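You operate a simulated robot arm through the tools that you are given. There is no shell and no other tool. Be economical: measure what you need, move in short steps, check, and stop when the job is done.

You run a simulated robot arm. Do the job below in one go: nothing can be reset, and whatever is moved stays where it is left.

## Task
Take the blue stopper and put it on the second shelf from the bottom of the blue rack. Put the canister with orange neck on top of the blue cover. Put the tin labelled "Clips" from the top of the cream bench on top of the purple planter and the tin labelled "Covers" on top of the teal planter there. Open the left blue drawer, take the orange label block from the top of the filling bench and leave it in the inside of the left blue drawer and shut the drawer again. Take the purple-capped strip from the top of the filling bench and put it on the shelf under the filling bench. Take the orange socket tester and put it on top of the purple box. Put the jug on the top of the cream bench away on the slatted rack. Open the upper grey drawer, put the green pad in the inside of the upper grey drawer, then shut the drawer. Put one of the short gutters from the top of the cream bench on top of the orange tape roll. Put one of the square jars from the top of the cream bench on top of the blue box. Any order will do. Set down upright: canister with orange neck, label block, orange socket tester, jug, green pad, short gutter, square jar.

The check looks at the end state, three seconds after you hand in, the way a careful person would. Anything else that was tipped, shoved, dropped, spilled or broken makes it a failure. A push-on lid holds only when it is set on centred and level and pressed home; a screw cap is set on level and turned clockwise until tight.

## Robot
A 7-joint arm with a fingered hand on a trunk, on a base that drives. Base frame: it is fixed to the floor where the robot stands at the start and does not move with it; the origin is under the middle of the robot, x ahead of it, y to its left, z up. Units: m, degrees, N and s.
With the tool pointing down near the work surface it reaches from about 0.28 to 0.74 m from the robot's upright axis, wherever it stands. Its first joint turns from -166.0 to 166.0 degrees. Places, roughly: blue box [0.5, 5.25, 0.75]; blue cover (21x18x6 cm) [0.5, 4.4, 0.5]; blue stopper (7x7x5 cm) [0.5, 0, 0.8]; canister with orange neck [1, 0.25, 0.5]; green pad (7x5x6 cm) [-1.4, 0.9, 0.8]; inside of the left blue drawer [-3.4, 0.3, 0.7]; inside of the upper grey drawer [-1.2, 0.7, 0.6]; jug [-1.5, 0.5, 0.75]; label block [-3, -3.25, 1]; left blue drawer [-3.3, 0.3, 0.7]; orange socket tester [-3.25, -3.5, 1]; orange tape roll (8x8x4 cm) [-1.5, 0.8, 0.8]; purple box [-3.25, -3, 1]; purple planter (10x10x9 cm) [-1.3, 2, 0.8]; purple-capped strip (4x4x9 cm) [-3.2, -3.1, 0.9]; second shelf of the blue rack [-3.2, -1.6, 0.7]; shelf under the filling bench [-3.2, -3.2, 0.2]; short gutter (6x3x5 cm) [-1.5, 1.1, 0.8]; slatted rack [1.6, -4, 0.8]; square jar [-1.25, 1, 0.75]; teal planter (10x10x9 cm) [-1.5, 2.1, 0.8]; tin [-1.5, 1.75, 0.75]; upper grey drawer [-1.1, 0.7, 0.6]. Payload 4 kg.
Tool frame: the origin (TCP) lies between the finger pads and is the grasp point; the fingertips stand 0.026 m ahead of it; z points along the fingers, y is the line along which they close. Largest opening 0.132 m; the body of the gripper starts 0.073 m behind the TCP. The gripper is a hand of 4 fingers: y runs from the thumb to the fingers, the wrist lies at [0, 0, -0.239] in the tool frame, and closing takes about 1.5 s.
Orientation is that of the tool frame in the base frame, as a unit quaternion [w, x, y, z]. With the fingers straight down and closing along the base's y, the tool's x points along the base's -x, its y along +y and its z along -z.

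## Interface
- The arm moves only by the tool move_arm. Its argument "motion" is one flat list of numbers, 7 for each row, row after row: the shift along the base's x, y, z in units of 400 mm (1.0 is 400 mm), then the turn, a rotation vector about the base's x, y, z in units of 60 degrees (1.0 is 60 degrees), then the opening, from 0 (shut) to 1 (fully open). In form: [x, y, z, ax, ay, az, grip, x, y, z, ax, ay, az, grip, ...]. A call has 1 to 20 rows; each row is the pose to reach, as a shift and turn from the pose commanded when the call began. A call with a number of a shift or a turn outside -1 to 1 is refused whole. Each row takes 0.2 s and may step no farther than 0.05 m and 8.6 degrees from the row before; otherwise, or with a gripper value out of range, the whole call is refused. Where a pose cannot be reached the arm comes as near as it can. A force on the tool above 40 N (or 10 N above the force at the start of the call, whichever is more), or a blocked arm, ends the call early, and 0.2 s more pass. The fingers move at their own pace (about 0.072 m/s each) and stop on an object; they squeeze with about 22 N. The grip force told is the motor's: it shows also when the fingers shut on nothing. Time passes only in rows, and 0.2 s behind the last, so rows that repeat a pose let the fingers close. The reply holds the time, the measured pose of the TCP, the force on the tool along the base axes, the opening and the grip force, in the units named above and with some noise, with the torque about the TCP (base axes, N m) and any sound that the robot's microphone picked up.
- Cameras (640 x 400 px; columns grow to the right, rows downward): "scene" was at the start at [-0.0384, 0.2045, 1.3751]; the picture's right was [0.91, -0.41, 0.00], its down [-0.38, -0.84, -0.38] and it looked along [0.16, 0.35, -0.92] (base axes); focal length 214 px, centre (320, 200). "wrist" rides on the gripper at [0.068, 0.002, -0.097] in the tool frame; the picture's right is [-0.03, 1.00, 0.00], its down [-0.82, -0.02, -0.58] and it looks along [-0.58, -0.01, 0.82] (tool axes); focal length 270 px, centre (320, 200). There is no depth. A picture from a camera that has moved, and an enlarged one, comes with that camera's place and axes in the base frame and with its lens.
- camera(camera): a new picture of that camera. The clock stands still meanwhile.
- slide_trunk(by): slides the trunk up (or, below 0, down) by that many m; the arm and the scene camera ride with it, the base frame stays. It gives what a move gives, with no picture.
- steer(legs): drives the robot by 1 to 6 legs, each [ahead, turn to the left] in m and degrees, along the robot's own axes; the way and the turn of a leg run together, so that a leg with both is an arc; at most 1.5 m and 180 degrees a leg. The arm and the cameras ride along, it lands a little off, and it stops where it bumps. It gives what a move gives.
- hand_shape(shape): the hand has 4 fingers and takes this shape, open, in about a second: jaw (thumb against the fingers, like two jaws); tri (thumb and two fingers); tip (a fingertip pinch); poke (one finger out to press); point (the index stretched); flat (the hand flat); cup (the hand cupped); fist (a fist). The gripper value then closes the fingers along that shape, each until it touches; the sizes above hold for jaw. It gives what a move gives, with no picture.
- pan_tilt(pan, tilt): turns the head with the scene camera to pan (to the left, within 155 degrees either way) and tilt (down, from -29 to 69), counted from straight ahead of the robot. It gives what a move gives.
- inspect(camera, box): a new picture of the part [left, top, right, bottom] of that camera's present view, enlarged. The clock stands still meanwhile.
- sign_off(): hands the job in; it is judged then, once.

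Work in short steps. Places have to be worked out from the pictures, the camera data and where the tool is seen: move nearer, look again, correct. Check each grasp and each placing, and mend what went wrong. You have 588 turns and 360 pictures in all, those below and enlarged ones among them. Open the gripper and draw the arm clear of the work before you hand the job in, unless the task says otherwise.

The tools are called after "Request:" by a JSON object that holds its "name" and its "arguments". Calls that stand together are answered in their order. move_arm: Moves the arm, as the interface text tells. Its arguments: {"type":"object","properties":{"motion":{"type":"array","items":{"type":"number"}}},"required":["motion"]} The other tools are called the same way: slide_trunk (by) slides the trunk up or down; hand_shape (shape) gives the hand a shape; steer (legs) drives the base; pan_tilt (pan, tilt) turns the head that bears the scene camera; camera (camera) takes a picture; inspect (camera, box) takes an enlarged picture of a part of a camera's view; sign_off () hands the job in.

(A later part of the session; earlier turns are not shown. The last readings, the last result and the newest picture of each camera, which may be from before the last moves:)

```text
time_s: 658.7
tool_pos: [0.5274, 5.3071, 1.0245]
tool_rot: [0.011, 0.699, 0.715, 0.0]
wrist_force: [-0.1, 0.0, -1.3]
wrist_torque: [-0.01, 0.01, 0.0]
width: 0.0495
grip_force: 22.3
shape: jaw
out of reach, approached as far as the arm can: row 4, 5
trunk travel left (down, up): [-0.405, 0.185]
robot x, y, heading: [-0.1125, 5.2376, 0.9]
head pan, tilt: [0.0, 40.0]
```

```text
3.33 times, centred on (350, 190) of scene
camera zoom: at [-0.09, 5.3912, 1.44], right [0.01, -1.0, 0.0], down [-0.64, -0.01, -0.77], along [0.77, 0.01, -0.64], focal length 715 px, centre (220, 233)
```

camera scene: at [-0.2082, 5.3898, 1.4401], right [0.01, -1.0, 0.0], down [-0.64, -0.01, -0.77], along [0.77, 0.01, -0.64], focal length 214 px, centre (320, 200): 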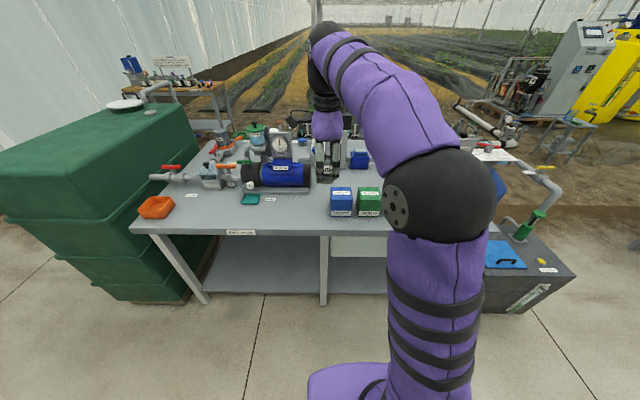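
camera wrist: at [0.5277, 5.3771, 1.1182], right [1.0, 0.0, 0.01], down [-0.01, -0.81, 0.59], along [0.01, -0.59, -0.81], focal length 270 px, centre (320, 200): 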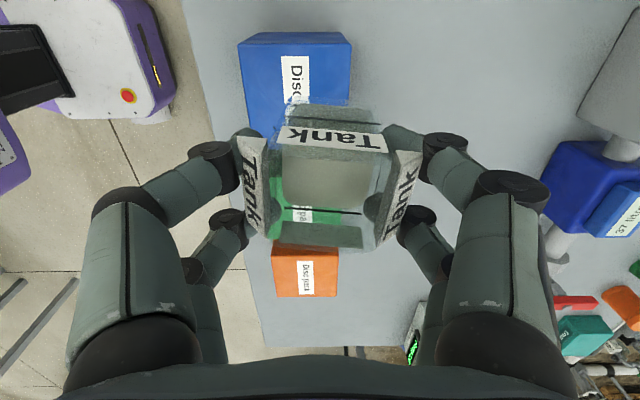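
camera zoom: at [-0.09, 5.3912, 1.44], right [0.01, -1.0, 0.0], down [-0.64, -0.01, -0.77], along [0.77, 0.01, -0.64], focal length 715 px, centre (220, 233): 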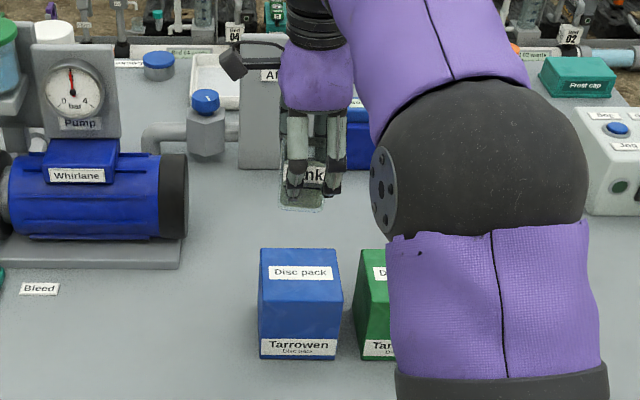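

Combining views, the box top is about (0.513, 5.304, 0.875). I correct and lower to just above it.

Request:
{"name": "move_arm", "arguments": {"motion": [-0.033, -0.006, -0.06, 0, 0, 0, 0.1, -0.033, -0.006, -0.12, 0, 0, 0, 0.1, -0.033, -0.006, -0.17, 0, 0, 0, 0.1]}}

Request:
{"name": "camera", "arguments": {"camera": "wrist"}}

Request:
{"name": "inspect", "arguments": {"camera": "scene", "box": [270, 130, 430, 250]}}

```text
time_s: 659.5
tool_pos: [0.5147, 5.3036, 0.9557]
tool_rot: [0.01, 0.699, 0.715, -0.001]
wrist_force: [-0.1, 0.8, -0.9]
wrist_torque: [-0.03, -0.02, -0.01]
width: 0.0496
grip_force: 22.0
shape: jaw
trunk travel left (down, up): [-0.405, 0.185]
robot x, y, heading: [-0.1076, 5.2425, 0.8]
head pan, tilt: [0.0, 40.0]
```

```text
112 pictures are left
camera wrist: at [0.5146, 5.3729, 1.0499], right [1.0, 0.0, 0.01], down [-0.01, -0.81, 0.59], along [0.01, -0.59, -0.81], focal length 270 px, centre (320, 200)
```

wrist: 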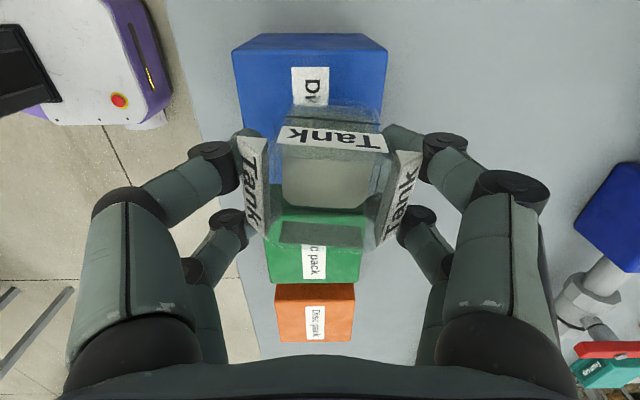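

```text
3.33 times, centred on (350, 190) of scene
camera zoom: at [-0.0897, 5.3912, 1.44], right [0.01, -1.0, 0.0], down [-0.64, -0.01, -0.77], along [0.77, 0.01, -0.64], focal length 715 px, centre (220, 233)
```

zoom: 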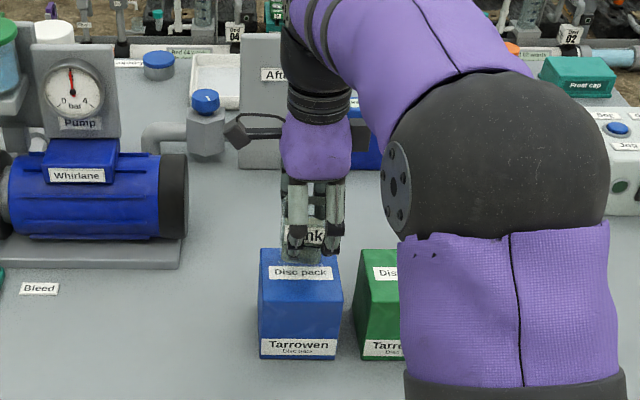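

Well aligned. I creep down to contact.

Request:
{"name": "move_arm", "arguments": {"motion": [-0.005, 0, -0.015, 0, 0, 0, 0.1, -0.005, 0, -0.03, 0, 0, 0, 0.1, -0.005, 0, -0.042, 0, 0, 0, 0.1, -0.005, 0, -0.054, 0, 0, 0, 0.1, -0.005, 0, -0.066, 0, 0, 0, 0.1, -0.005, 0, -0.078, 0, 0, 0, 0.1]}}

Request:
{"name": "inspect", "arguments": {"camera": "scene", "box": [270, 130, 430, 250]}}

```text
time_s: 661.1
tool_pos: [0.5143, 5.3032, 0.9306]
tool_rot: [0.016, 0.699, 0.715, 0.005]
wrist_force: [-1.6, 0.2, 17.1]
wrist_torque: [-0.4, 0.37, -0.06]
width: 0.048
grip_force: 21.7
shape: jaw
trunk travel left (down, up): [-0.405, 0.185]
robot x, y, heading: [-0.106, 5.2408, 0.3]
head pan, tilt: [0.0, 40.0]
stopped in row 6: the force on the tool passed its limit at 41 N (the readings are from after the stop); the commanded pose is now the measured one
```

```text
3.33 times, centred on (350, 190) of scene
camera zoom: at [-0.0917, 5.3911, 1.4399], right [0.01, -1.0, 0.0], down [-0.64, -0.01, -0.77], along [0.77, 0.01, -0.64], focal length 715 px, centre (220, 233)
```

zoom: 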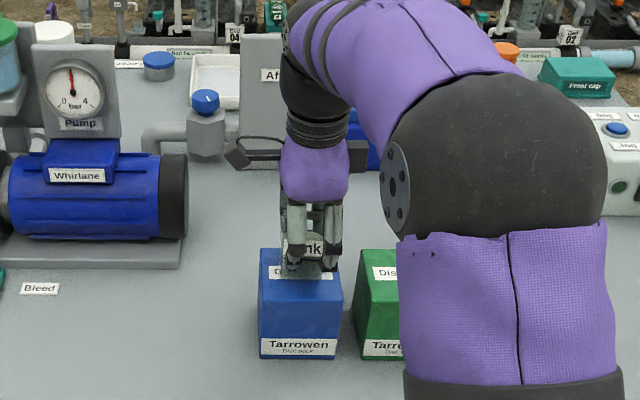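

Contact. I ease off and release.

Request:
{"name": "move_arm", "arguments": {"motion": [0, 0, 0.006, 0, 0, 0, 0.3, 0, 0, 0.008, 0, 0, 0, 0.45, 0, 0, 0.01, 0, 0, 0, 0.6, 0, 0, 0.01, 0, 0, 0, 0.7, 0, 0, 0.01, 0, 0, 0, 0.75, 0, 0, 0.08, 0, 0, 0, 0.75, 0, 0, 0.18, 0, 0, 0, 0.75, 0, 0, 0.3, 0, 0, 0, 0.75]}}

Request:
{"name": "camera", "arguments": {"camera": "wrist"}}

Request:
{"name": "inspect", "arguments": {"camera": "scene", "box": [270, 130, 430, 250]}}

```text
time_s: 662.9
tool_pos: [0.5152, 5.3023, 1.0481]
tool_rot: [0.014, 0.699, 0.715, 0.003]
wrist_force: [-0.7, -0.3, -0.5]
wrist_torque: [0.01, -0.02, -0.03]
width: 0.0985
grip_force: 0.0
shape: jaw
trunk travel left (down, up): [-0.405, 0.185]
robot x, y, heading: [-0.1137, 5.2388, 0.7]
head pan, tilt: [0.0, 40.0]
```

```text
109 pictures are left
camera wrist: at [0.513, 5.3713, 1.1427], right [1.0, 0.0, 0.02], down [-0.02, -0.81, 0.59], along [0.02, -0.59, -0.81], focal length 270 px, centre (320, 200)
```

wrist: 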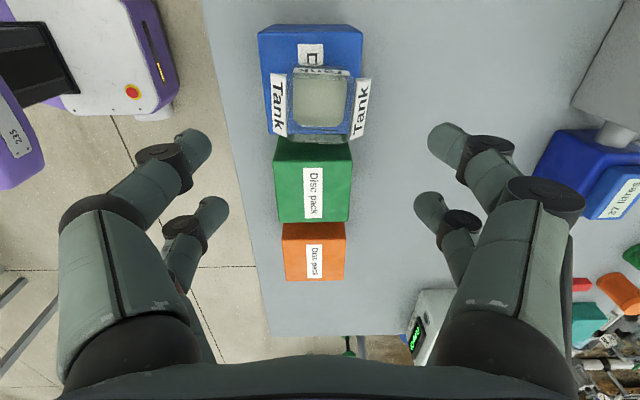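

```text
3.33 times, centred on (350, 190) of scene
camera zoom: at [-0.0898, 5.3913, 1.44], right [0.01, -1.0, 0.0], down [-0.64, -0.01, -0.77], along [0.77, 0.01, -0.64], focal length 715 px, centre (220, 233)
```

zoom: 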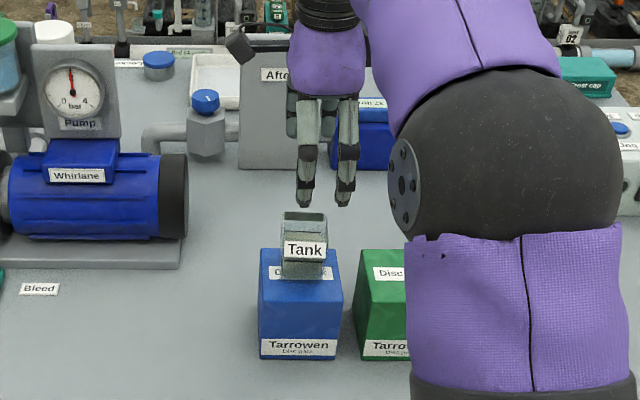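

The jar stands on the blue box. Next the orange-necked canister behind the first table; I'll approach it from the east side via the south. First raise and retract the arm.

Request:
{"name": "move_arm", "arguments": {"motion": [-0.05, 0, 0.1, 0, 0, 0, 0.75, -0.1, 0, 0.2, 0, 0, 0, 0.75, -0.18, 0, 0.28, 0, 0, 0, 0.75, -0.26, 0, 0.34, 0, 0, 0, 0.75, -0.34, 0, 0.36, 0, 0, 0, 0.75]}}

Request:
{"name": "camera", "arguments": {"camera": "scene"}}

Request:
{"name": "inspect", "arguments": {"camera": "scene", "box": [440, 180, 640, 330]}}

```text
time_s: 664.1
tool_pos: [0.38, 5.3012, 1.1911]
tool_rot: [0.014, 0.699, 0.715, 0.004]
wrist_force: [0.0, 1.2, -0.4]
wrist_torque: [0.01, -0.01, 0.0]
width: 0.0987
grip_force: 0.0
shape: jaw
trunk travel left (down, up): [-0.405, 0.185]
robot x, y, heading: [-0.114, 5.2416, 1.0]
head pan, tilt: [0.0, 40.0]
```

```text
107 pictures are left
camera scene: at [-0.09, 5.3912, 1.4401], right [0.01, -1.0, 0.0], down [-0.64, -0.01, -0.77], along [0.77, 0.01, -0.64], focal length 214 px, centre (320, 200)
```

scene: 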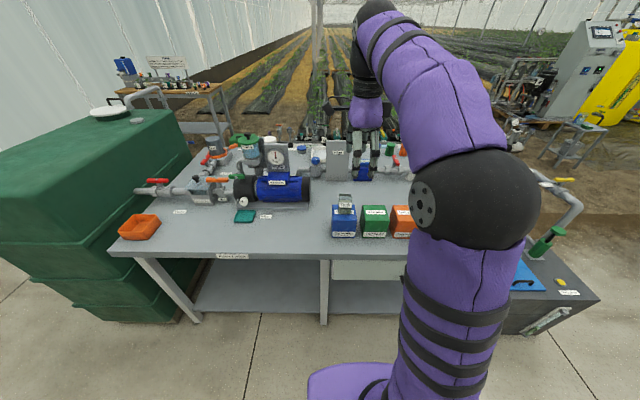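

```text
2.67 times, centred on (540, 255) of scene
camera zoom: at [-0.09, 5.3912, 1.4401], right [0.01, -1.0, 0.0], down [-0.64, -0.01, -0.77], along [0.77, 0.01, -0.64], focal length 572 px, centre (-267, 53)
```

zoom: 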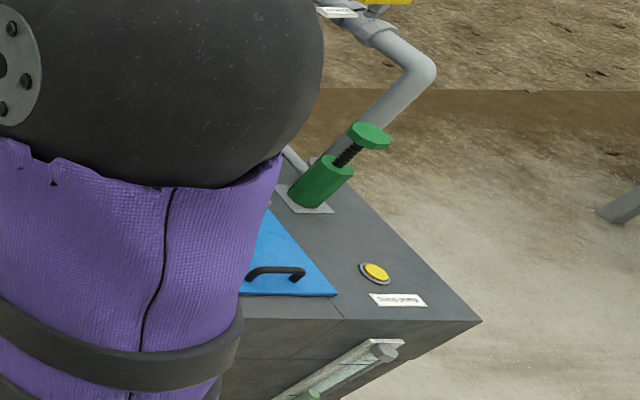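

Request:
{"name": "steer", "arguments": {"legs": [[-0.15, 0], [0, -90], [1.5, 0], [1.5, 0], [1.5, 0], [1.3, 0]]}}

Request:
{"name": "pan_tilt", "arguments": {"pan": 60, "tilt": 25}}

Request:
{"name": "camera", "arguments": {"camera": "scene"}}

```text
time_s: 696.9
tool_pos: [-0.2906, -1.0307, 1.192]
tool_rot: [0.012, 1.0, 0.001, -0.008]
wrist_force: [-0.1, 0.0, -0.6]
wrist_torque: [0.01, 0.0, 0.03]
width: 0.0986
grip_force: 0.0
shape: jaw
trunk travel left (down, up): [-0.405, 0.185]
robot x, y, heading: [-0.3428, -0.5389, -90.3]
head pan, tilt: [0.0, 40.0]
```

```text
time_s: 698.2
tool_pos: [-0.2904, -1.0313, 1.1914]
tool_rot: [0.012, 1.0, 0.002, -0.008]
wrist_force: [0.1, 0.0, 0.1]
wrist_torque: [-0.02, -0.01, 0.01]
width: 0.0986
grip_force: 0.1
shape: jaw
trunk travel left (down, up): [-0.405, 0.185]
robot x, y, heading: [-0.3459, -0.5358, -90.6]
head pan, tilt: [60.0, 25.0]
```

```text
105 pictures are left
camera scene: at [-0.1123, -0.5262, 1.4634], right [-0.51, -0.86, 0.0], down [-0.36, 0.21, -0.91], along [0.78, -0.46, -0.42], focal length 214 px, centre (320, 200)
```

scene: 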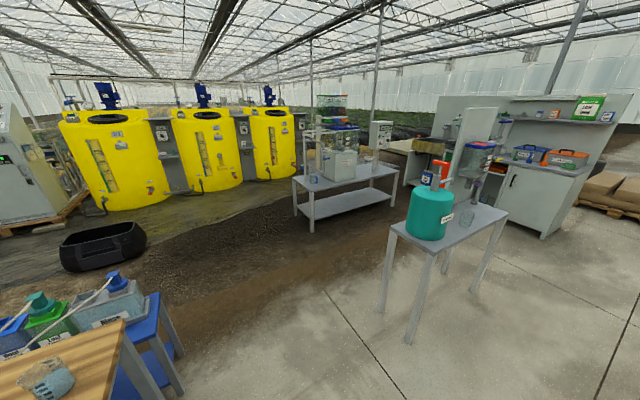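

The way is clear between the tables. I drive round to the east side of the canister stand.

Request:
{"name": "steer", "arguments": {"legs": [[0.25, 0], [0, 90.5], [1.5, 0], [0.6, 0], [0, 90]]}}

Request:
{"name": "pan_tilt", "arguments": {"pan": 50, "tilt": 35}}

Request:
{"name": "camera", "arguments": {"camera": "scene"}}

```text
time_s: 718.5
tool_pos: [1.6885, -0.2597, 1.1905]
tool_rot: [0.007, -0.022, 1.0, 0.013]
wrist_force: [-0.4, 0.0, 0.1]
wrist_torque: [0.01, -0.02, -0.02]
width: 0.0988
grip_force: 0.1
shape: jaw
trunk travel left (down, up): [-0.405, 0.185]
robot x, y, heading: [1.7607, -0.7506, 91.9]
head pan, tilt: [60.0, 25.0]
```

```text
time_s: 719.2
tool_pos: [1.6887, -0.2609, 1.1903]
tool_rot: [0.008, -0.022, 1.0, 0.012]
wrist_force: [0.1, -0.5, -0.6]
wrist_torque: [0.02, 0.02, 0.03]
width: 0.0987
grip_force: 0.0
shape: jaw
trunk travel left (down, up): [-0.405, 0.185]
robot x, y, heading: [1.7617, -0.7486, 91.9]
head pan, tilt: [50.0, 35.0]
```

```text
104 pictures are left
camera scene: at [1.5384, -0.7623, 1.4476], right [0.62, 0.79, 0.0], down [0.45, -0.35, -0.82], along [-0.65, 0.51, -0.57], focal length 214 px, centre (320, 200)
```

scene: 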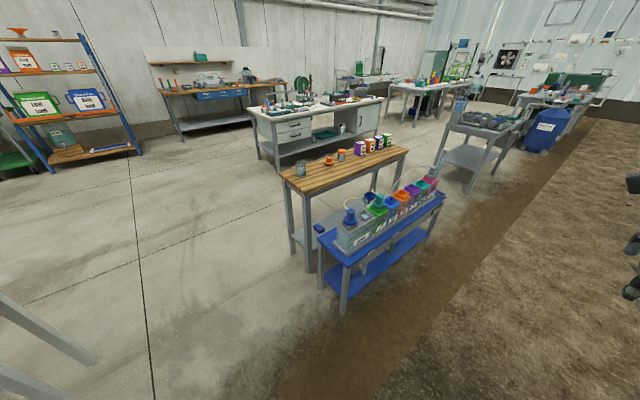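

The orange canister's neck is near (0.96, 0.36, 0.65). I drive alongside, then face it and approach.

Request:
{"name": "steer", "arguments": {"legs": [[1.1, 0], [0, 88], [0.15, 0]]}}

Request:
{"name": "pan_tilt", "arguments": {"pan": 0, "tilt": 45}}

Request:
{"name": "camera", "arguments": {"camera": "scene"}}

Request:
{"name": "camera", "arguments": {"camera": "wrist"}}

```text
time_s: 730.0
tool_pos: [1.0902, 0.2852, 1.1906]
tool_rot: [0.003, 0.716, -0.697, -0.014]
wrist_force: [-0.6, 0.0, -0.5]
wrist_torque: [-0.03, 0.0, -0.01]
width: 0.0989
grip_force: 0.2
shape: jaw
trunk travel left (down, up): [-0.405, 0.185]
robot x, y, heading: [1.5847, 0.3506, -179.1]
head pan, tilt: [50.0, 35.0]
```

```text
time_s: 731.2
tool_pos: [1.0886, 0.2861, 1.1907]
tool_rot: [0.004, 0.717, -0.697, -0.015]
wrist_force: [-0.6, 0.4, 0.7]
wrist_torque: [-0.01, -0.06, 0.01]
width: 0.0988
grip_force: 0.0
shape: jaw
trunk travel left (down, up): [-0.405, 0.185]
robot x, y, heading: [1.5813, 0.3494, -179.3]
head pan, tilt: [0.0, 45.0]
```

```text
103 pictures are left
camera scene: at [1.5598, 0.1957, 1.4328], right [-0.01, 1.0, 0.0], down [0.71, 0.01, -0.71], along [-0.71, -0.01, -0.71], focal length 214 px, centre (320, 200)
```

scene: 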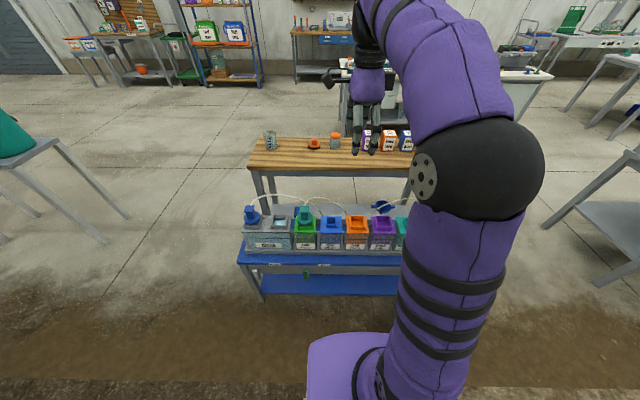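

```text
102 pictures are left
camera wrist: at [1.0923, 0.2152, 1.2859], right [-1.0, 0.0, 0.03], down [0.01, 0.81, 0.59], along [-0.02, 0.59, -0.81], focal length 270 px, centre (320, 200)
```

wrist: 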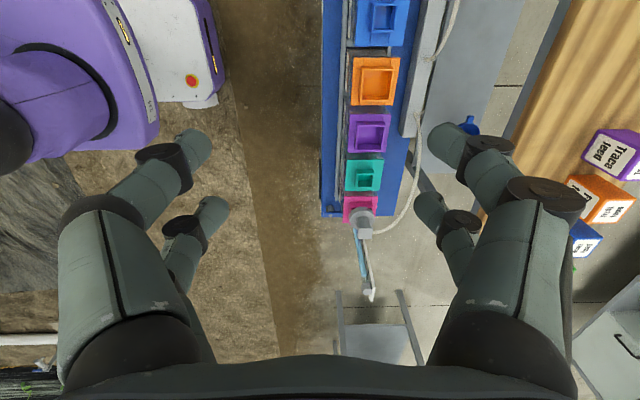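

Request:
{"name": "inspect", "arguments": {"camera": "scene", "box": [310, 195, 400, 260]}}

Request:
{"name": "inspect", "arguments": {"camera": "wrist", "box": [310, 20, 470, 140]}}

```text
6.15 times, centred on (355, 228) of scene
camera zoom: at [1.5598, 0.1957, 1.4328], right [-0.01, 1.0, 0.0], down [0.71, 0.01, -0.71], along [-0.71, -0.01, -0.71], focal length 1320 px, centre (105, 31)
```

zoom: 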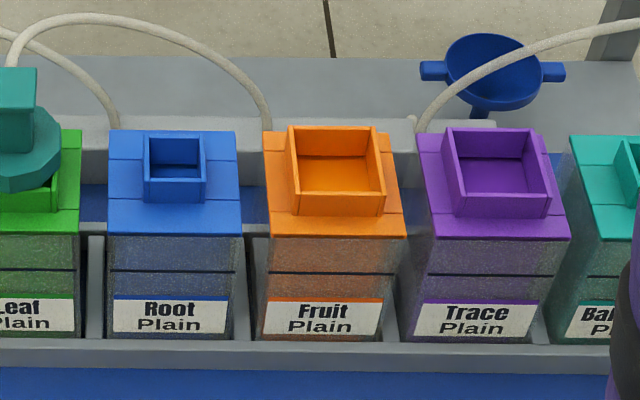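

```text
3.33 times, centred on (390, 80) of wrist
camera zoom: at [1.0923, 0.2152, 1.2859], right [-1.0, 0.0, 0.03], down [0.01, 0.81, 0.59], along [-0.02, 0.59, -0.81], focal length 901 px, centre (87, 600)
```

zoom: 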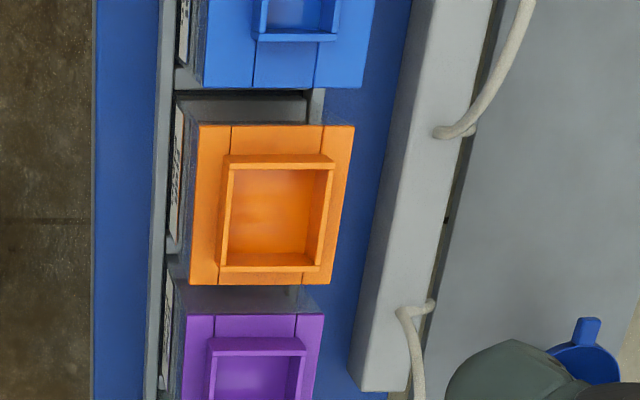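

The orange neck is a square collar ~7 cm wide, rim top ≈0.695, centred (0.959, 0.350). I descend above it to 0.85.

Request:
{"name": "move_arm", "arguments": {"motion": [-0.08, 0.04, 0, 0, 0, 0, 0.75, -0.16, 0.08, 0, 0, 0, 0, 0.75, -0.24, 0.12, 0, 0, 0, 0, 0.75, -0.324, 0.16, 0, 0, 0, 0, 0.75, -0.324, 0.16, -0.12, 0, 0, 0, 0.75, -0.324, 0.16, -0.24, 0, 0, 0, 0.75, -0.324, 0.16, -0.36, 0, 0, 0, 0.75, -0.324, 0.16, -0.48, 0, 0, 0, 0.75, -0.324, 0.16, -0.6, 0, 0, 0, 0.75, -0.324, 0.16, -0.72, 0, 0, 0, 0.75, -0.324, 0.16, -0.84, 0, 0, 0, 0.75]}}

Request:
{"name": "camera", "arguments": {"camera": "wrist"}}

Request:
{"name": "inspect", "arguments": {"camera": "scene", "box": [290, 170, 420, 270]}}

```text
time_s: 733.6
tool_pos: [0.9604, 0.3475, 0.8542]
tool_rot: [0.004, 0.716, -0.698, -0.015]
wrist_force: [-0.3, 0.3, -0.3]
wrist_torque: [0.0, 0.02, 0.03]
width: 0.0989
grip_force: 0.1
shape: jaw
out of reach, approached as far as the arm can: row 3, 4
trunk travel left (down, up): [-0.405, 0.185]
robot x, y, heading: [1.5817, 0.3485, -179.3]
head pan, tilt: [0.0, 45.0]
```

```text
99 pictures are left
camera wrist: at [0.9632, 0.2772, 0.9494], right [-1.0, 0.0, 0.03], down [0.01, 0.81, 0.59], along [-0.02, 0.59, -0.81], focal length 270 px, centre (320, 200)
```

wrist: 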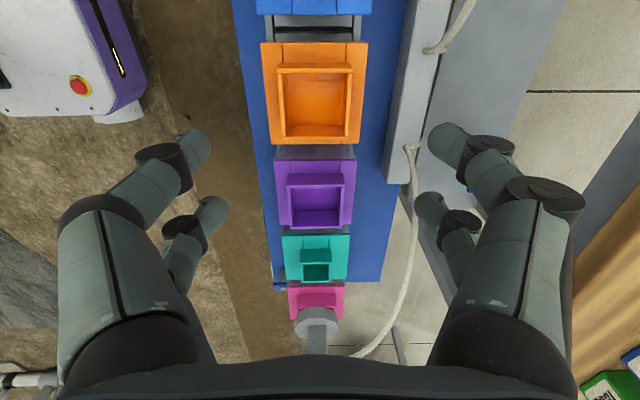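

```text
4.00 times, centred on (355, 220) of scene
camera zoom: at [1.5597, 0.1958, 1.4328], right [-0.01, 1.0, 0.0], down [0.71, 0.01, -0.71], along [-0.71, -0.01, -0.71], focal length 858 px, centre (180, 120)
```

zoom: 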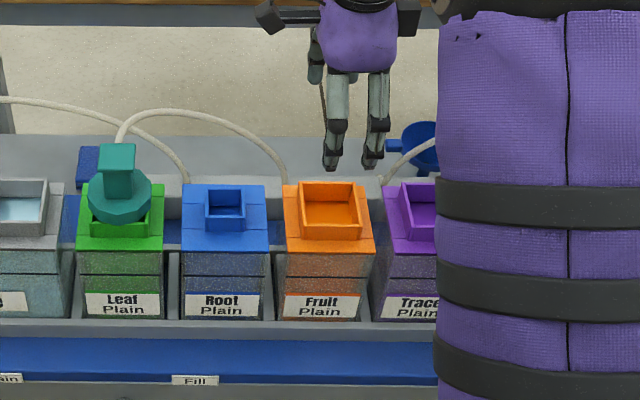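

Aligned. I narrow the opening and descend to 0.705, then close on the collar.

Request:
{"name": "move_arm", "arguments": {"motion": [0, 0.003, -0.1, 0, 0, 0, 0.65, 0, 0.003, -0.2, 0, 0, 0, 0.65, 0, 0.003, -0.3, 0, 0, 0, 0.65, 0, 0.003, -0.345, 0, 0, 0, 0.65, 0, 0.003, -0.372, 0, 0, 0, 0.65]}}

Request:
{"name": "camera", "arguments": {"camera": "wrist"}}

Request:
{"name": "inspect", "arguments": {"camera": "scene", "box": [290, 170, 420, 270]}}

```text
time_s: 734.8
tool_pos: [0.9603, 0.3515, 0.7068]
tool_rot: [0.004, 0.716, -0.698, -0.013]
wrist_force: [-0.3, 0.0, 0.6]
wrist_torque: [-0.02, -0.1, 0.0]
width: 0.0862
grip_force: 0.0
shape: jaw
trunk travel left (down, up): [-0.405, 0.185]
robot x, y, heading: [1.5772, 0.3463, -179.3]
head pan, tilt: [0.0, 45.0]
```

```text
97 pictures are left
camera wrist: at [0.9635, 0.2802, 0.8007], right [-1.0, 0.0, 0.02], down [0.01, 0.81, 0.59], along [-0.02, 0.59, -0.81], focal length 270 px, centre (320, 200)
```

wrist: 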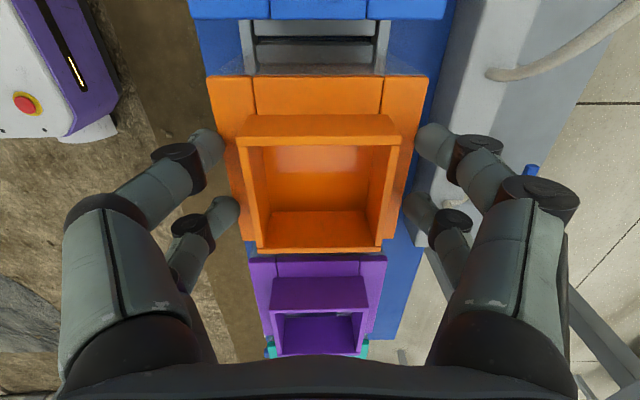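

```text
4.00 times, centred on (355, 220) of scene
camera zoom: at [1.5599, 0.1958, 1.4328], right [-0.01, 1.0, 0.0], down [0.71, 0.01, -0.71], along [-0.71, -0.01, -0.71], focal length 858 px, centre (180, 120)
```

zoom: 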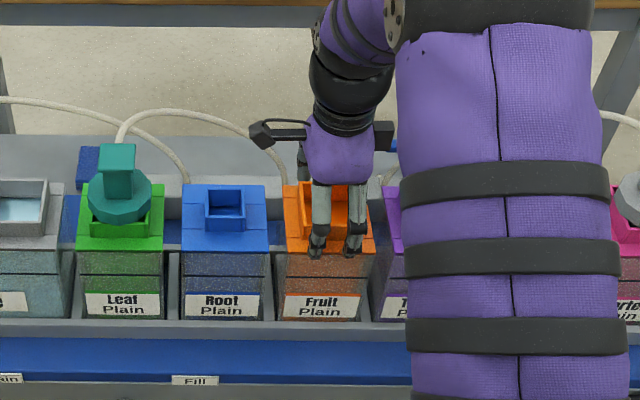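

Request:
{"name": "move_arm", "arguments": {"motion": [0, 0, 0, 0, 0, 0, 0.5, 0, 0, 0, 0, 0, 0, 0.4, 0, 0, 0, 0, 0, 0, 0.3, 0, 0, 0, 0, 0, 0, 0.2, 0, 0, 0, 0, 0, 0, 0.1, 0, 0, 0, 0, 0, 0, 0.1]}}

Request:
{"name": "camera", "arguments": {"camera": "wrist"}}

```text
time_s: 736.2
tool_pos: [0.9608, 0.3517, 0.7068]
tool_rot: [0.004, 0.716, -0.698, -0.014]
wrist_force: [-0.1, -0.6, 5.8]
wrist_torque: [0.01, -0.77, -0.13]
width: 0.0671
grip_force: 22.1
shape: jaw
trunk travel left (down, up): [-0.405, 0.185]
robot x, y, heading: [1.5832, 0.3476, -179.3]
head pan, tilt: [0.0, 45.0]
```

```text
95 pictures are left
camera wrist: at [0.9635, 0.2803, 0.8012], right [-1.0, 0.0, 0.03], down [0.01, 0.81, 0.59], along [-0.02, 0.59, -0.81], focal length 270 px, centre (320, 200)
```

wrist: 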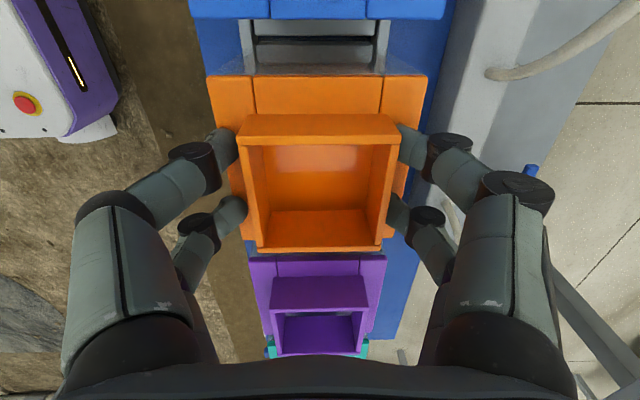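

Gripped at 6.7 cm. I lift slowly.

Request:
{"name": "move_arm", "arguments": {"motion": [0, 0, 0.02, 0, 0, 0, 0, 0, 0, 0.05, 0, 0, 0, 0, 0, 0, 0.09, 0, 0, 0, 0, 0, 0, 0.13, 0, 0, 0, 0]}}

Request:
{"name": "camera", "arguments": {"camera": "wrist"}}

Request:
{"name": "inspect", "arguments": {"camera": "scene", "box": [290, 170, 420, 270]}}

```text
time_s: 737.2
tool_pos: [0.9586, 0.3517, 0.7579]
tool_rot: [0.002, 0.717, -0.697, -0.013]
wrist_force: [0.1, 0.6, -18.1]
wrist_torque: [-0.03, -0.05, 0.01]
width: 0.0591
grip_force: 21.8
shape: jaw
trunk travel left (down, up): [-0.405, 0.185]
robot x, y, heading: [1.5815, 0.35, -179.4]
head pan, tilt: [0.0, 45.0]
```

```text
94 pictures are left
camera wrist: at [0.962, 0.2807, 0.8522], right [-1.0, 0.0, 0.02], down [0.01, 0.81, 0.59], along [-0.02, 0.59, -0.81], focal length 270 px, centre (320, 200)
```

wrist: 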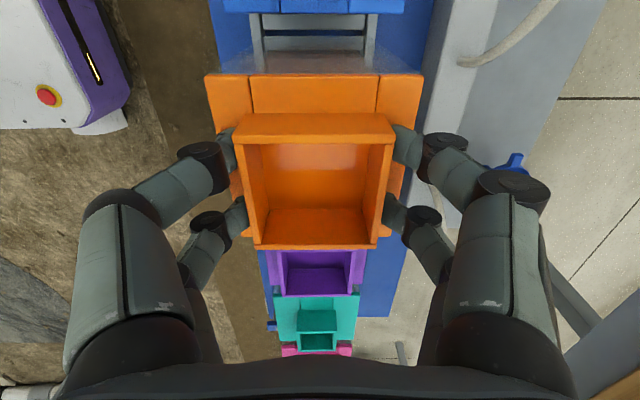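

```text
4.00 times, centred on (355, 220) of scene
camera zoom: at [1.5582, 0.1958, 1.4327], right [-0.01, 1.0, 0.0], down [0.71, 0.01, -0.71], along [-0.71, -0.01, -0.71], focal length 858 px, centre (180, 120)
```

zoom: 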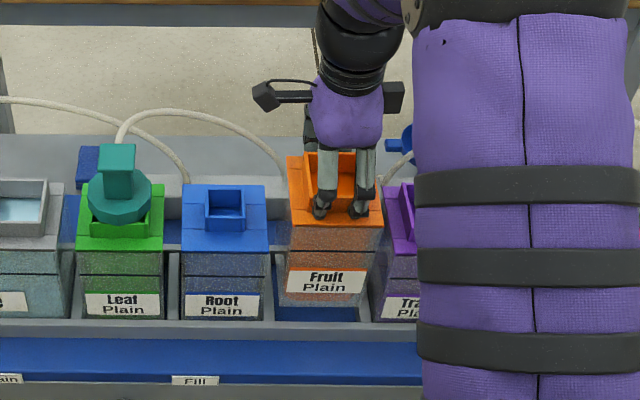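

It holds (≈18 N). I keep lifting gently and check for slip.

Request:
{"name": "move_arm", "arguments": {"motion": [0, 0, 0.05, 0, 0, 0, 0, 0, 0, 0.1, 0, 0, 0, 0, 0, 0, 0.15, 0, 0, 0, 0, 0, 0, 0.2, 0, 0, 0, 0, 0, 0, 0.25, 0, 0, 0, 0, 0, 0, 0.3, 0, 0, 0, 0, 0, 0, 0.35, 0, 0, 0, 0]}}

Request:
{"name": "camera", "arguments": {"camera": "wrist"}}

Request:
{"name": "camera", "arguments": {"camera": "scene"}}

```text
time_s: 738.8
tool_pos: [0.9592, 0.3507, 0.8985]
tool_rot: [0.002, 0.716, -0.698, -0.013]
wrist_force: [1.2, -0.5, -19.7]
wrist_torque: [-0.05, -0.14, 0.02]
width: 0.059
grip_force: 22.2
shape: jaw
trunk travel left (down, up): [-0.405, 0.185]
robot x, y, heading: [1.5818, 0.3485, -179.4]
head pan, tilt: [0.0, 45.0]
```

```text
92 pictures are left
camera wrist: at [0.9618, 0.2809, 0.9922], right [-1.0, 0.0, 0.02], down [0.01, 0.81, 0.59], along [-0.02, 0.59, -0.81], focal length 270 px, centre (320, 200)
```

wrist: 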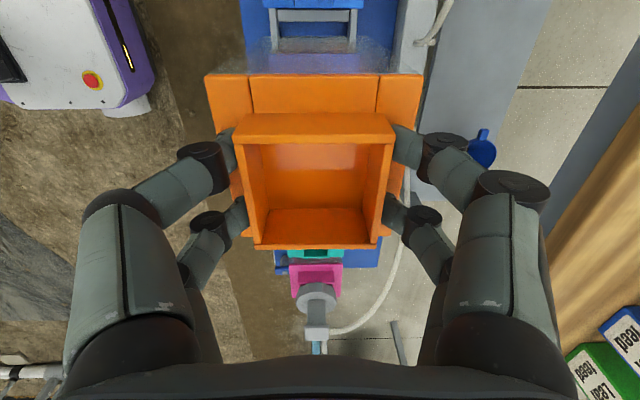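

```text
91 pictures are left
camera scene: at [1.5582, 0.1958, 1.4327], right [-0.01, 1.0, 0.0], down [0.71, 0.01, -0.71], along [-0.71, -0.01, -0.71], focal length 214 px, centre (320, 200)
```

scene: 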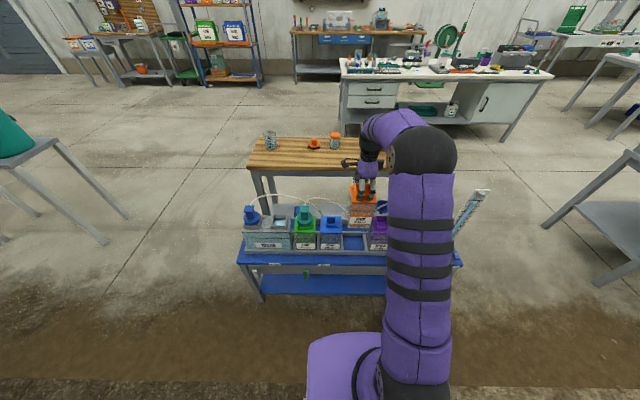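

Stable. I draw the canister in and raise slightly, then drive via the gap north of the table.

Request:
{"name": "move_arm", "arguments": {"motion": [0.03, 0, 0.06, 0, 0, 0, 0, 0.08, 0, 0.12, 0, 0, 0, 0, 0.14, 0, 0.18, 0, 0, 0, 0, 0.2, 0, 0.23, 0, 0, 0, 0, 0.27, 0, 0.26, 0, 0, 0, 0, 0.34, 0, 0.28, 0, 0, 0, 0, 0.4, 0, 0.28, 0, 0, 0, 0]}}

Request:
{"name": "steer", "arguments": {"legs": [[-0.15, 0], [0, -90], [1.13, 0], [0, 90]]}}

Request:
{"name": "pan_tilt", "arguments": {"pan": 0, "tilt": 30}}

Request:
{"name": "camera", "arguments": {"camera": "scene"}}

```text
time_s: 740.4
tool_pos: [1.1202, 0.3516, 1.0101]
tool_rot: [0.004, 0.716, -0.698, -0.014]
wrist_force: [-0.4, 0.0, -18.4]
wrist_torque: [-0.02, 0.13, 0.0]
width: 0.0592
grip_force: 21.8
shape: jaw
trunk travel left (down, up): [-0.405, 0.185]
robot x, y, heading: [1.581, 0.3472, -179.2]
head pan, tilt: [0.0, 45.0]
```

```text
time_s: 755.6
tool_pos: [1.199, 1.4554, 1.0093]
tool_rot: [0.003, 0.741, -0.672, -0.014]
wrist_force: [-0.3, 1.1, -18.2]
wrist_torque: [-0.03, -0.02, 0.0]
width: 0.0586
grip_force: 22.3
shape: jaw
trunk travel left (down, up): [-0.405, 0.185]
robot x, y, heading: [1.6623, 1.4869, -175.3]
head pan, tilt: [0.0, 45.0]
```

```text
time_s: 756.3
tool_pos: [1.198, 1.4554, 1.0097]
tool_rot: [0.003, 0.741, -0.672, -0.013]
wrist_force: [0.5, -0.2, -17.8]
wrist_torque: [0.0, -0.03, -0.02]
width: 0.0586
grip_force: 22.7
shape: jaw
trunk travel left (down, up): [-0.405, 0.185]
robot x, y, heading: [1.6563, 1.4855, -175.3]
head pan, tilt: [0.0, 30.0]
```

```text
90 pictures are left
camera scene: at [1.6389, 1.3304, 1.4553], right [-0.08, 1.0, 0.0], down [0.5, 0.04, -0.87], along [-0.86, -0.07, -0.5], focal length 214 px, centre (320, 200)
```

scene: 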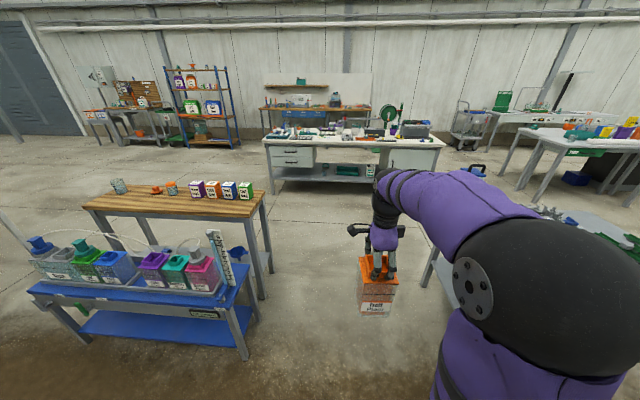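

The corridor is clear. I straighten and drive west, then turn north to the sump.

Request:
{"name": "steer", "arguments": {"legs": [[0, -4.5], [1.5, 0], [0.3, 0], [0, -90], [1.5, 0], [1.4, 0]]}}

Request:
{"name": "pan_tilt", "arguments": {"pan": -60, "tilt": 40}}

Request:
{"name": "camera", "arguments": {"camera": "scene"}}

```text
time_s: 783.7
tool_pos: [-0.229, 4.8541, 1.0088]
tool_rot: [0.008, -0.029, 0.999, 0.011]
wrist_force: [-0.1, 0.1, -18.1]
wrist_torque: [-0.04, 0.03, 0.01]
width: 0.0583
grip_force: 22.5
shape: jaw
trunk travel left (down, up): [-0.405, 0.185]
robot x, y, heading: [-0.2185, 4.3932, 92.7]
head pan, tilt: [0.0, 30.0]
```

```text
time_s: 785.0
tool_pos: [-0.2283, 4.8558, 1.0088]
tool_rot: [0.008, -0.029, 0.999, 0.012]
wrist_force: [0.1, 0.3, -17.1]
wrist_torque: [0.02, 0.0, 0.0]
width: 0.0583
grip_force: 21.8
shape: jaw
trunk travel left (down, up): [-0.405, 0.185]
robot x, y, heading: [-0.2186, 4.3935, 92.5]
head pan, tilt: [-60.0, 40.0]
```

```text
89 pictures are left
camera scene: at [-0.2965, 4.3722, 1.44], right [0.54, -0.84, 0.0], down [-0.54, -0.35, -0.77], along [0.65, 0.41, -0.64], focal length 214 px, centre (320, 200)
```

scene: 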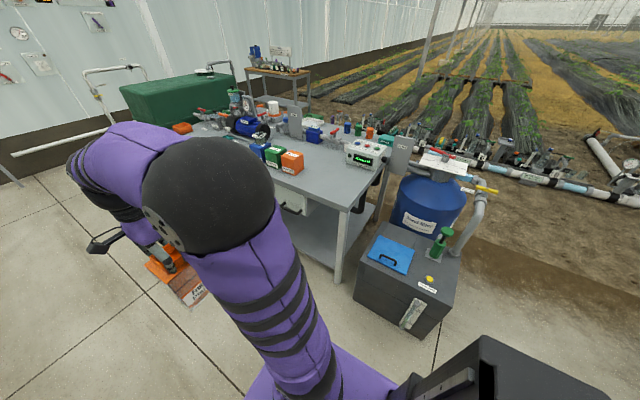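

The blue cover is at about (0.463, 4.425). I turn to face it.

Request:
{"name": "steer", "arguments": {"legs": [[0, -92.5]]}}

Request:
{"name": "pan_tilt", "arguments": {"pan": 0, "tilt": 50}}

Request:
{"name": "camera", "arguments": {"camera": "scene"}}

Request:
{"name": "camera", "arguments": {"camera": "wrist"}}

```text
time_s: 789.9
tool_pos: [0.2458, 4.3719, 1.0101]
tool_rot: [0.013, 0.712, 0.702, 0.003]
wrist_force: [0.2, 0.1, -18.0]
wrist_torque: [0.04, 0.03, 0.03]
width: 0.0581
grip_force: 22.2
shape: jaw
trunk travel left (down, up): [-0.405, 0.185]
robot x, y, heading: [-0.2167, 4.3938, -1.6]
head pan, tilt: [-60.0, 40.0]
```

```text
time_s: 791.2
tool_pos: [0.2462, 4.3722, 1.0097]
tool_rot: [0.013, 0.711, 0.703, 0.002]
wrist_force: [-0.2, -0.1, -18.3]
wrist_torque: [0.0, -0.04, -0.02]
width: 0.0581
grip_force: 22.2
shape: jaw
trunk travel left (down, up): [-0.405, 0.185]
robot x, y, heading: [-0.2174, 4.3894, -1.4]
head pan, tilt: [0.0, 50.0]
```

```text
88 pictures are left
camera scene: at [-0.1954, 4.5443, 1.4258], right [-0.03, -1.0, 0.0], down [-0.77, 0.02, -0.64], along [0.64, -0.02, -0.77], focal length 214 px, centre (320, 200)
```

scene: 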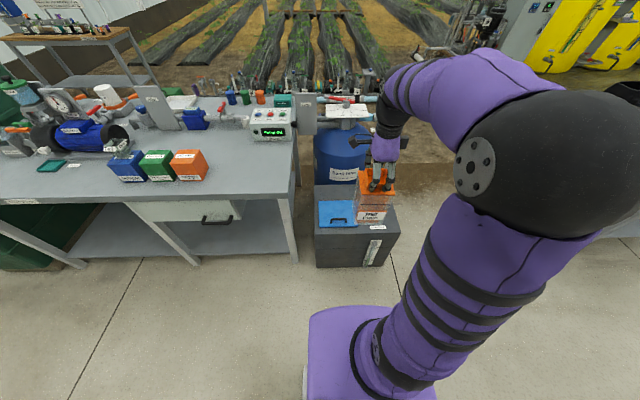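

```text
87 pictures are left
camera wrist: at [0.2472, 4.4414, 1.1039], right [1.0, -0.04, 0.02], down [-0.04, -0.81, 0.59], along [0.0, -0.59, -0.81], focal length 270 px, centre (320, 200)
```

wrist: 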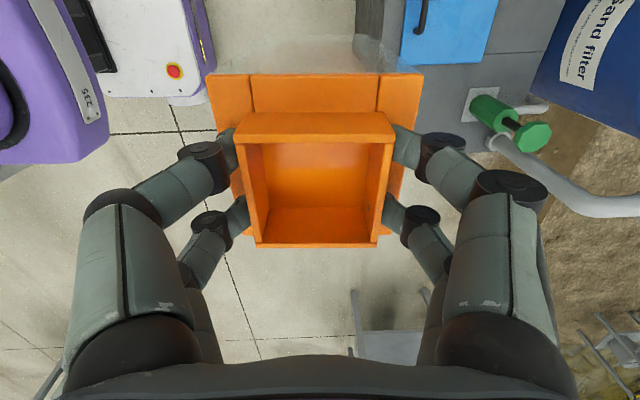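

I drive 0.1 m closer and bring the canister over the cover at height for a better estimate.

Request:
{"name": "steer", "arguments": {"legs": [[0.1, 0]]}}

Request:
{"name": "move_arm", "arguments": {"motion": [0.05, 0.02, 0, 0, 0, 0, 0, 0.1, 0.05, 0, 0, 0, 0, 0, 0.15, 0.08, 0, 0, 0, 0, 0, 0.2, 0.11, 0, 0, 0, 0, 0, 0.25, 0.13, 0, 0, 0, 0, 0, 0.3, 0.15, 0, 0, 0, 0, 0, 0.34, 0.15, -0.05, 0, 0, 0, 0, 0.34, 0.15, -0.13, 0, 0, 0, 0, 0.34, 0.15, -0.21, 0, 0, 0, 0]}}

Request:
{"name": "camera", "arguments": {"camera": "scene"}}

Request:
{"name": "camera", "arguments": {"camera": "wrist"}}

Request:
{"name": "inspect", "arguments": {"camera": "scene", "box": [290, 150, 430, 290]}}

```text
time_s: 792.3
tool_pos: [0.3455, 4.3697, 1.0088]
tool_rot: [0.013, 0.713, 0.701, 0.001]
wrist_force: [0.4, -0.5, -19.0]
wrist_torque: [0.06, -0.02, -0.02]
width: 0.0584
grip_force: 22.2
shape: jaw
trunk travel left (down, up): [-0.405, 0.185]
robot x, y, heading: [-0.1155, 4.3932, -1.6]
head pan, tilt: [0.0, 50.0]
```

```text
time_s: 794.3
tool_pos: [0.4804, 4.4283, 0.9229]
tool_rot: [0.014, 0.712, 0.702, 0.001]
wrist_force: [0.5, -0.2, -17.2]
wrist_torque: [0.05, -0.07, 0.0]
width: 0.0583
grip_force: 22.0
shape: jaw
trunk travel left (down, up): [-0.405, 0.185]
robot x, y, heading: [-0.1147, 4.3901, -1.8]
head pan, tilt: [0.0, 50.0]
```

```text
86 pictures are left
camera scene: at [-0.0967, 4.5416, 1.4258], right [-0.03, -1.0, 0.0], down [-0.77, 0.02, -0.64], along [0.64, -0.02, -0.77], focal length 214 px, centre (320, 200)
```

scene: 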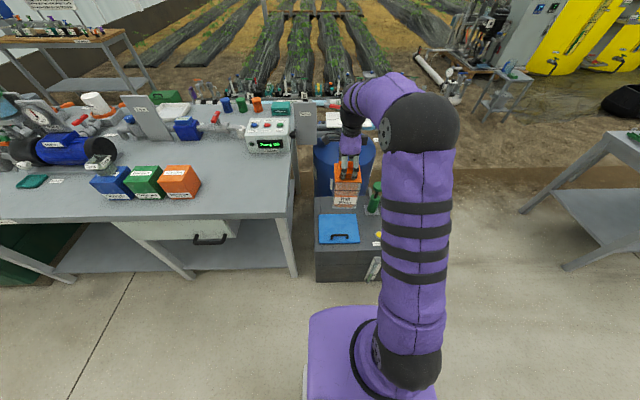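

```text
85 pictures are left
camera wrist: at [0.4819, 4.4977, 1.0185], right [1.0, -0.04, 0.02], down [-0.04, -0.81, 0.59], along [-0.01, -0.59, -0.81], focal length 270 px, centre (320, 200)
```

wrist: 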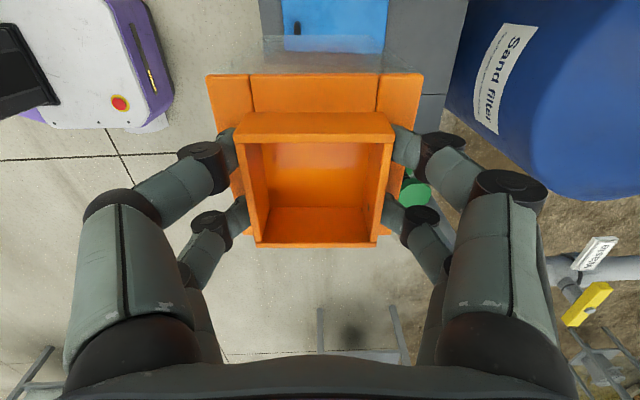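

```text
2.86 times, centred on (360, 220) of scene
camera zoom: at [-0.0967, 4.5416, 1.4258], right [-0.03, -1.0, 0.0], down [-0.77, 0.02, -0.64], along [0.64, -0.02, -0.77], focal length 613 px, centre (206, 143)
```

zoom: 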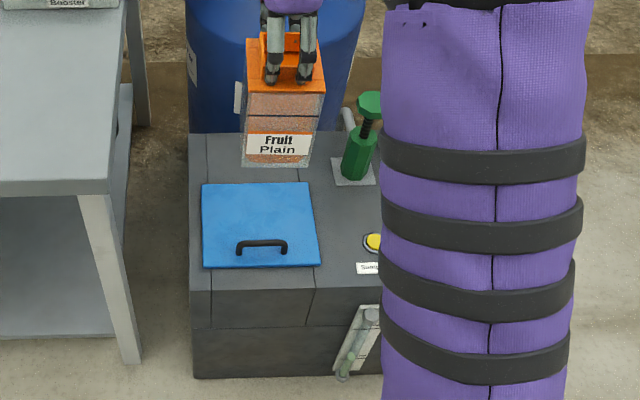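

Cover: x 0.407–0.583, y centre 4.43, top ≈0.49; its handle is at x≈0.44. I shift to x 0.517 so the canister sits clear of the handle, and lower to TCP 0.72.

Request:
{"name": "move_arm", "arguments": {"motion": [0.05, 0, -0.03, 0, 0, 0, 0, 0.0925, 0, -0.08, 0, 0, 0, 0, 0.0925, 0, -0.16, 0, 0, 0, 0, 0.0925, 0, -0.24, 0, 0, 0, 0, 0.0925, 0, -0.32, 0, 0, 0, 0, 0.0925, 0, -0.4, 0, 0, 0, 0, 0.0925, 0, -0.46, 0, 0, 0, 0, 0.0925, 0, -0.5, 0, 0, 0, 0]}}

Request:
{"name": "inspect", "arguments": {"camera": "scene", "box": [290, 150, 430, 290]}}

Request:
{"name": "camera", "arguments": {"camera": "wrist"}}

```text
time_s: 796.1
tool_pos: [0.5157, 4.4273, 0.724]
tool_rot: [0.013, 0.712, 0.702, 0.002]
wrist_force: [0.2, 0.0, -17.9]
wrist_torque: [0.05, -0.04, -0.01]
width: 0.0582
grip_force: 21.9
shape: jaw
trunk travel left (down, up): [-0.405, 0.185]
robot x, y, heading: [-0.1159, 4.3887, -1.7]
head pan, tilt: [0.0, 50.0]
```

```text
2.86 times, centred on (360, 220) of scene
camera zoom: at [-0.0964, 4.5416, 1.4258], right [-0.03, -1.0, 0.0], down [-0.77, 0.02, -0.64], along [0.64, -0.02, -0.77], focal length 613 px, centre (206, 143)
```

zoom: 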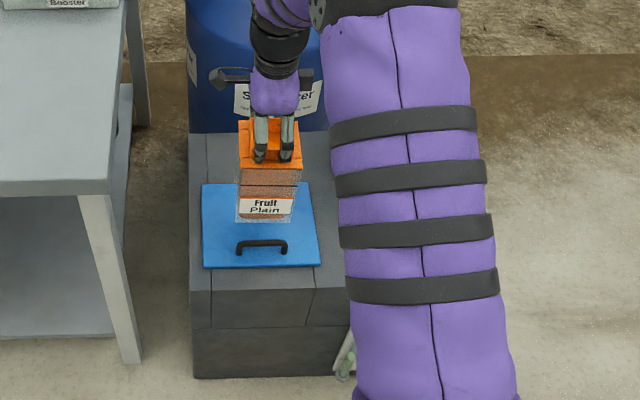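

```text
82 pictures are left
camera wrist: at [0.5169, 4.497, 0.8187], right [1.0, -0.04, 0.02], down [-0.04, -0.81, 0.59], along [-0.01, -0.59, -0.81], focal length 270 px, centre (320, 200)
```

wrist: 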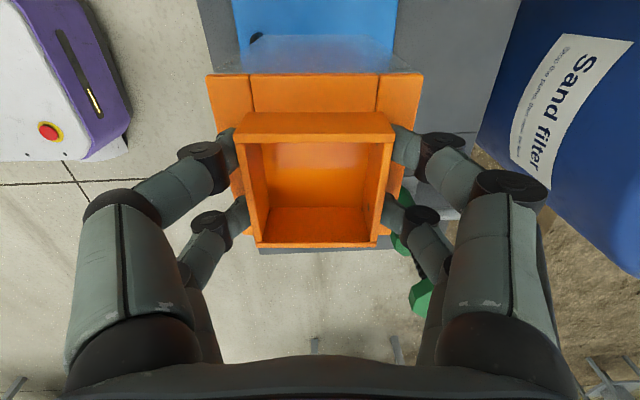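

Clear of the handle by ~2 cm; I shift 8 mm further from it and lower gently.

Request:
{"name": "move_arm", "arguments": {"motion": [0.02, 0, -0.03, 0, 0, 0, 0, 0.02, 0, -0.06, 0, 0, 0, 0, 0.02, 0, -0.08, 0, 0, 0, 0, 0.02, 0, -0.095, 0, 0, 0, 0, 0.02, 0, -0.11, 0, 0, 0, 0]}}

Request:
{"name": "inspect", "arguments": {"camera": "scene", "box": [290, 170, 390, 270]}}

```text
time_s: 797.3
tool_pos: [0.5254, 4.4278, 0.6803]
tool_rot: [0.013, 0.713, 0.701, 0.001]
wrist_force: [0.7, 0.4, -16.9]
wrist_torque: [0.02, 0.02, 0.0]
width: 0.0581
grip_force: 22.1
shape: jaw
trunk travel left (down, up): [-0.405, 0.185]
robot x, y, heading: [-0.1163, 4.3866, -1.7]
head pan, tilt: [0.0, 50.0]
```

```text
4.00 times, centred on (340, 220) of scene
camera zoom: at [-0.0964, 4.5416, 1.4258], right [-0.03, -1.0, 0.0], down [-0.77, 0.02, -0.64], along [0.64, -0.02, -0.77], focal length 858 px, centre (240, 120)
```

zoom: 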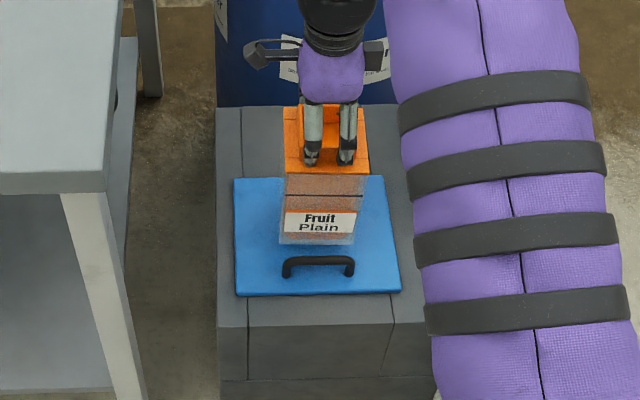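

Request:
{"name": "move_arm", "arguments": {"motion": [0, 0, -0.01, 0, 0, 0, 0, 0, 0, -0.02, 0, 0, 0, 0, 0, 0, -0.03, 0, 0, 0, 0, 0, 0, -0.04, 0, 0, 0, 0]}}

```text
time_s: 798.3
tool_pos: [0.5253, 4.4292, 0.6644]
tool_rot: [0.013, 0.712, 0.702, 0.002]
wrist_force: [1.0, 0.2, -17.8]
wrist_torque: [0.03, -0.02, -0.02]
width: 0.0582
grip_force: 21.8
shape: jaw
trunk travel left (down, up): [-0.405, 0.185]
robot x, y, heading: [-0.1156, 4.3914, -1.7]
head pan, tilt: [0.0, 50.0]
```

Request:
{"name": "move_arm", "arguments": {"motion": [0, 0, -0.01, 0, 0, 0, 0, 0, 0, -0.02, 0, 0, 0, 0, 0, 0, -0.03, 0, 0, 0, 0, 0, 0, -0.04, 0, 0, 0, 0]}}

Request:
{"name": "inspect", "arguments": {"camera": "scene", "box": [290, 170, 390, 270]}}

```text
time_s: 799.3
tool_pos: [0.5267, 4.43, 0.6511]
tool_rot: [0.014, 0.712, 0.702, 0.003]
wrist_force: [3.7, 3.9, -1.1]
wrist_torque: [-0.01, 0.32, -0.07]
width: 0.0582
grip_force: 22.3
shape: jaw
trunk travel left (down, up): [-0.405, 0.185]
robot x, y, heading: [-0.114, 4.3878, -1.7]
head pan, tilt: [0.0, 50.0]
```

```text
4.00 times, centred on (340, 220) of scene
camera zoom: at [-0.0976, 4.5419, 1.4262], right [-0.03, -1.0, 0.0], down [-0.77, 0.02, -0.64], along [0.64, -0.02, -0.77], focal length 858 px, centre (240, 120)
```

zoom: 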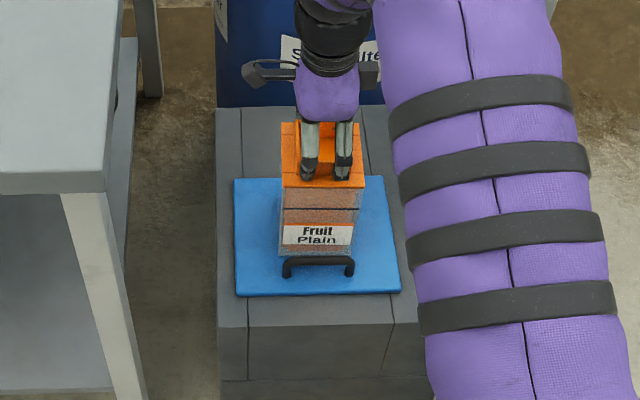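

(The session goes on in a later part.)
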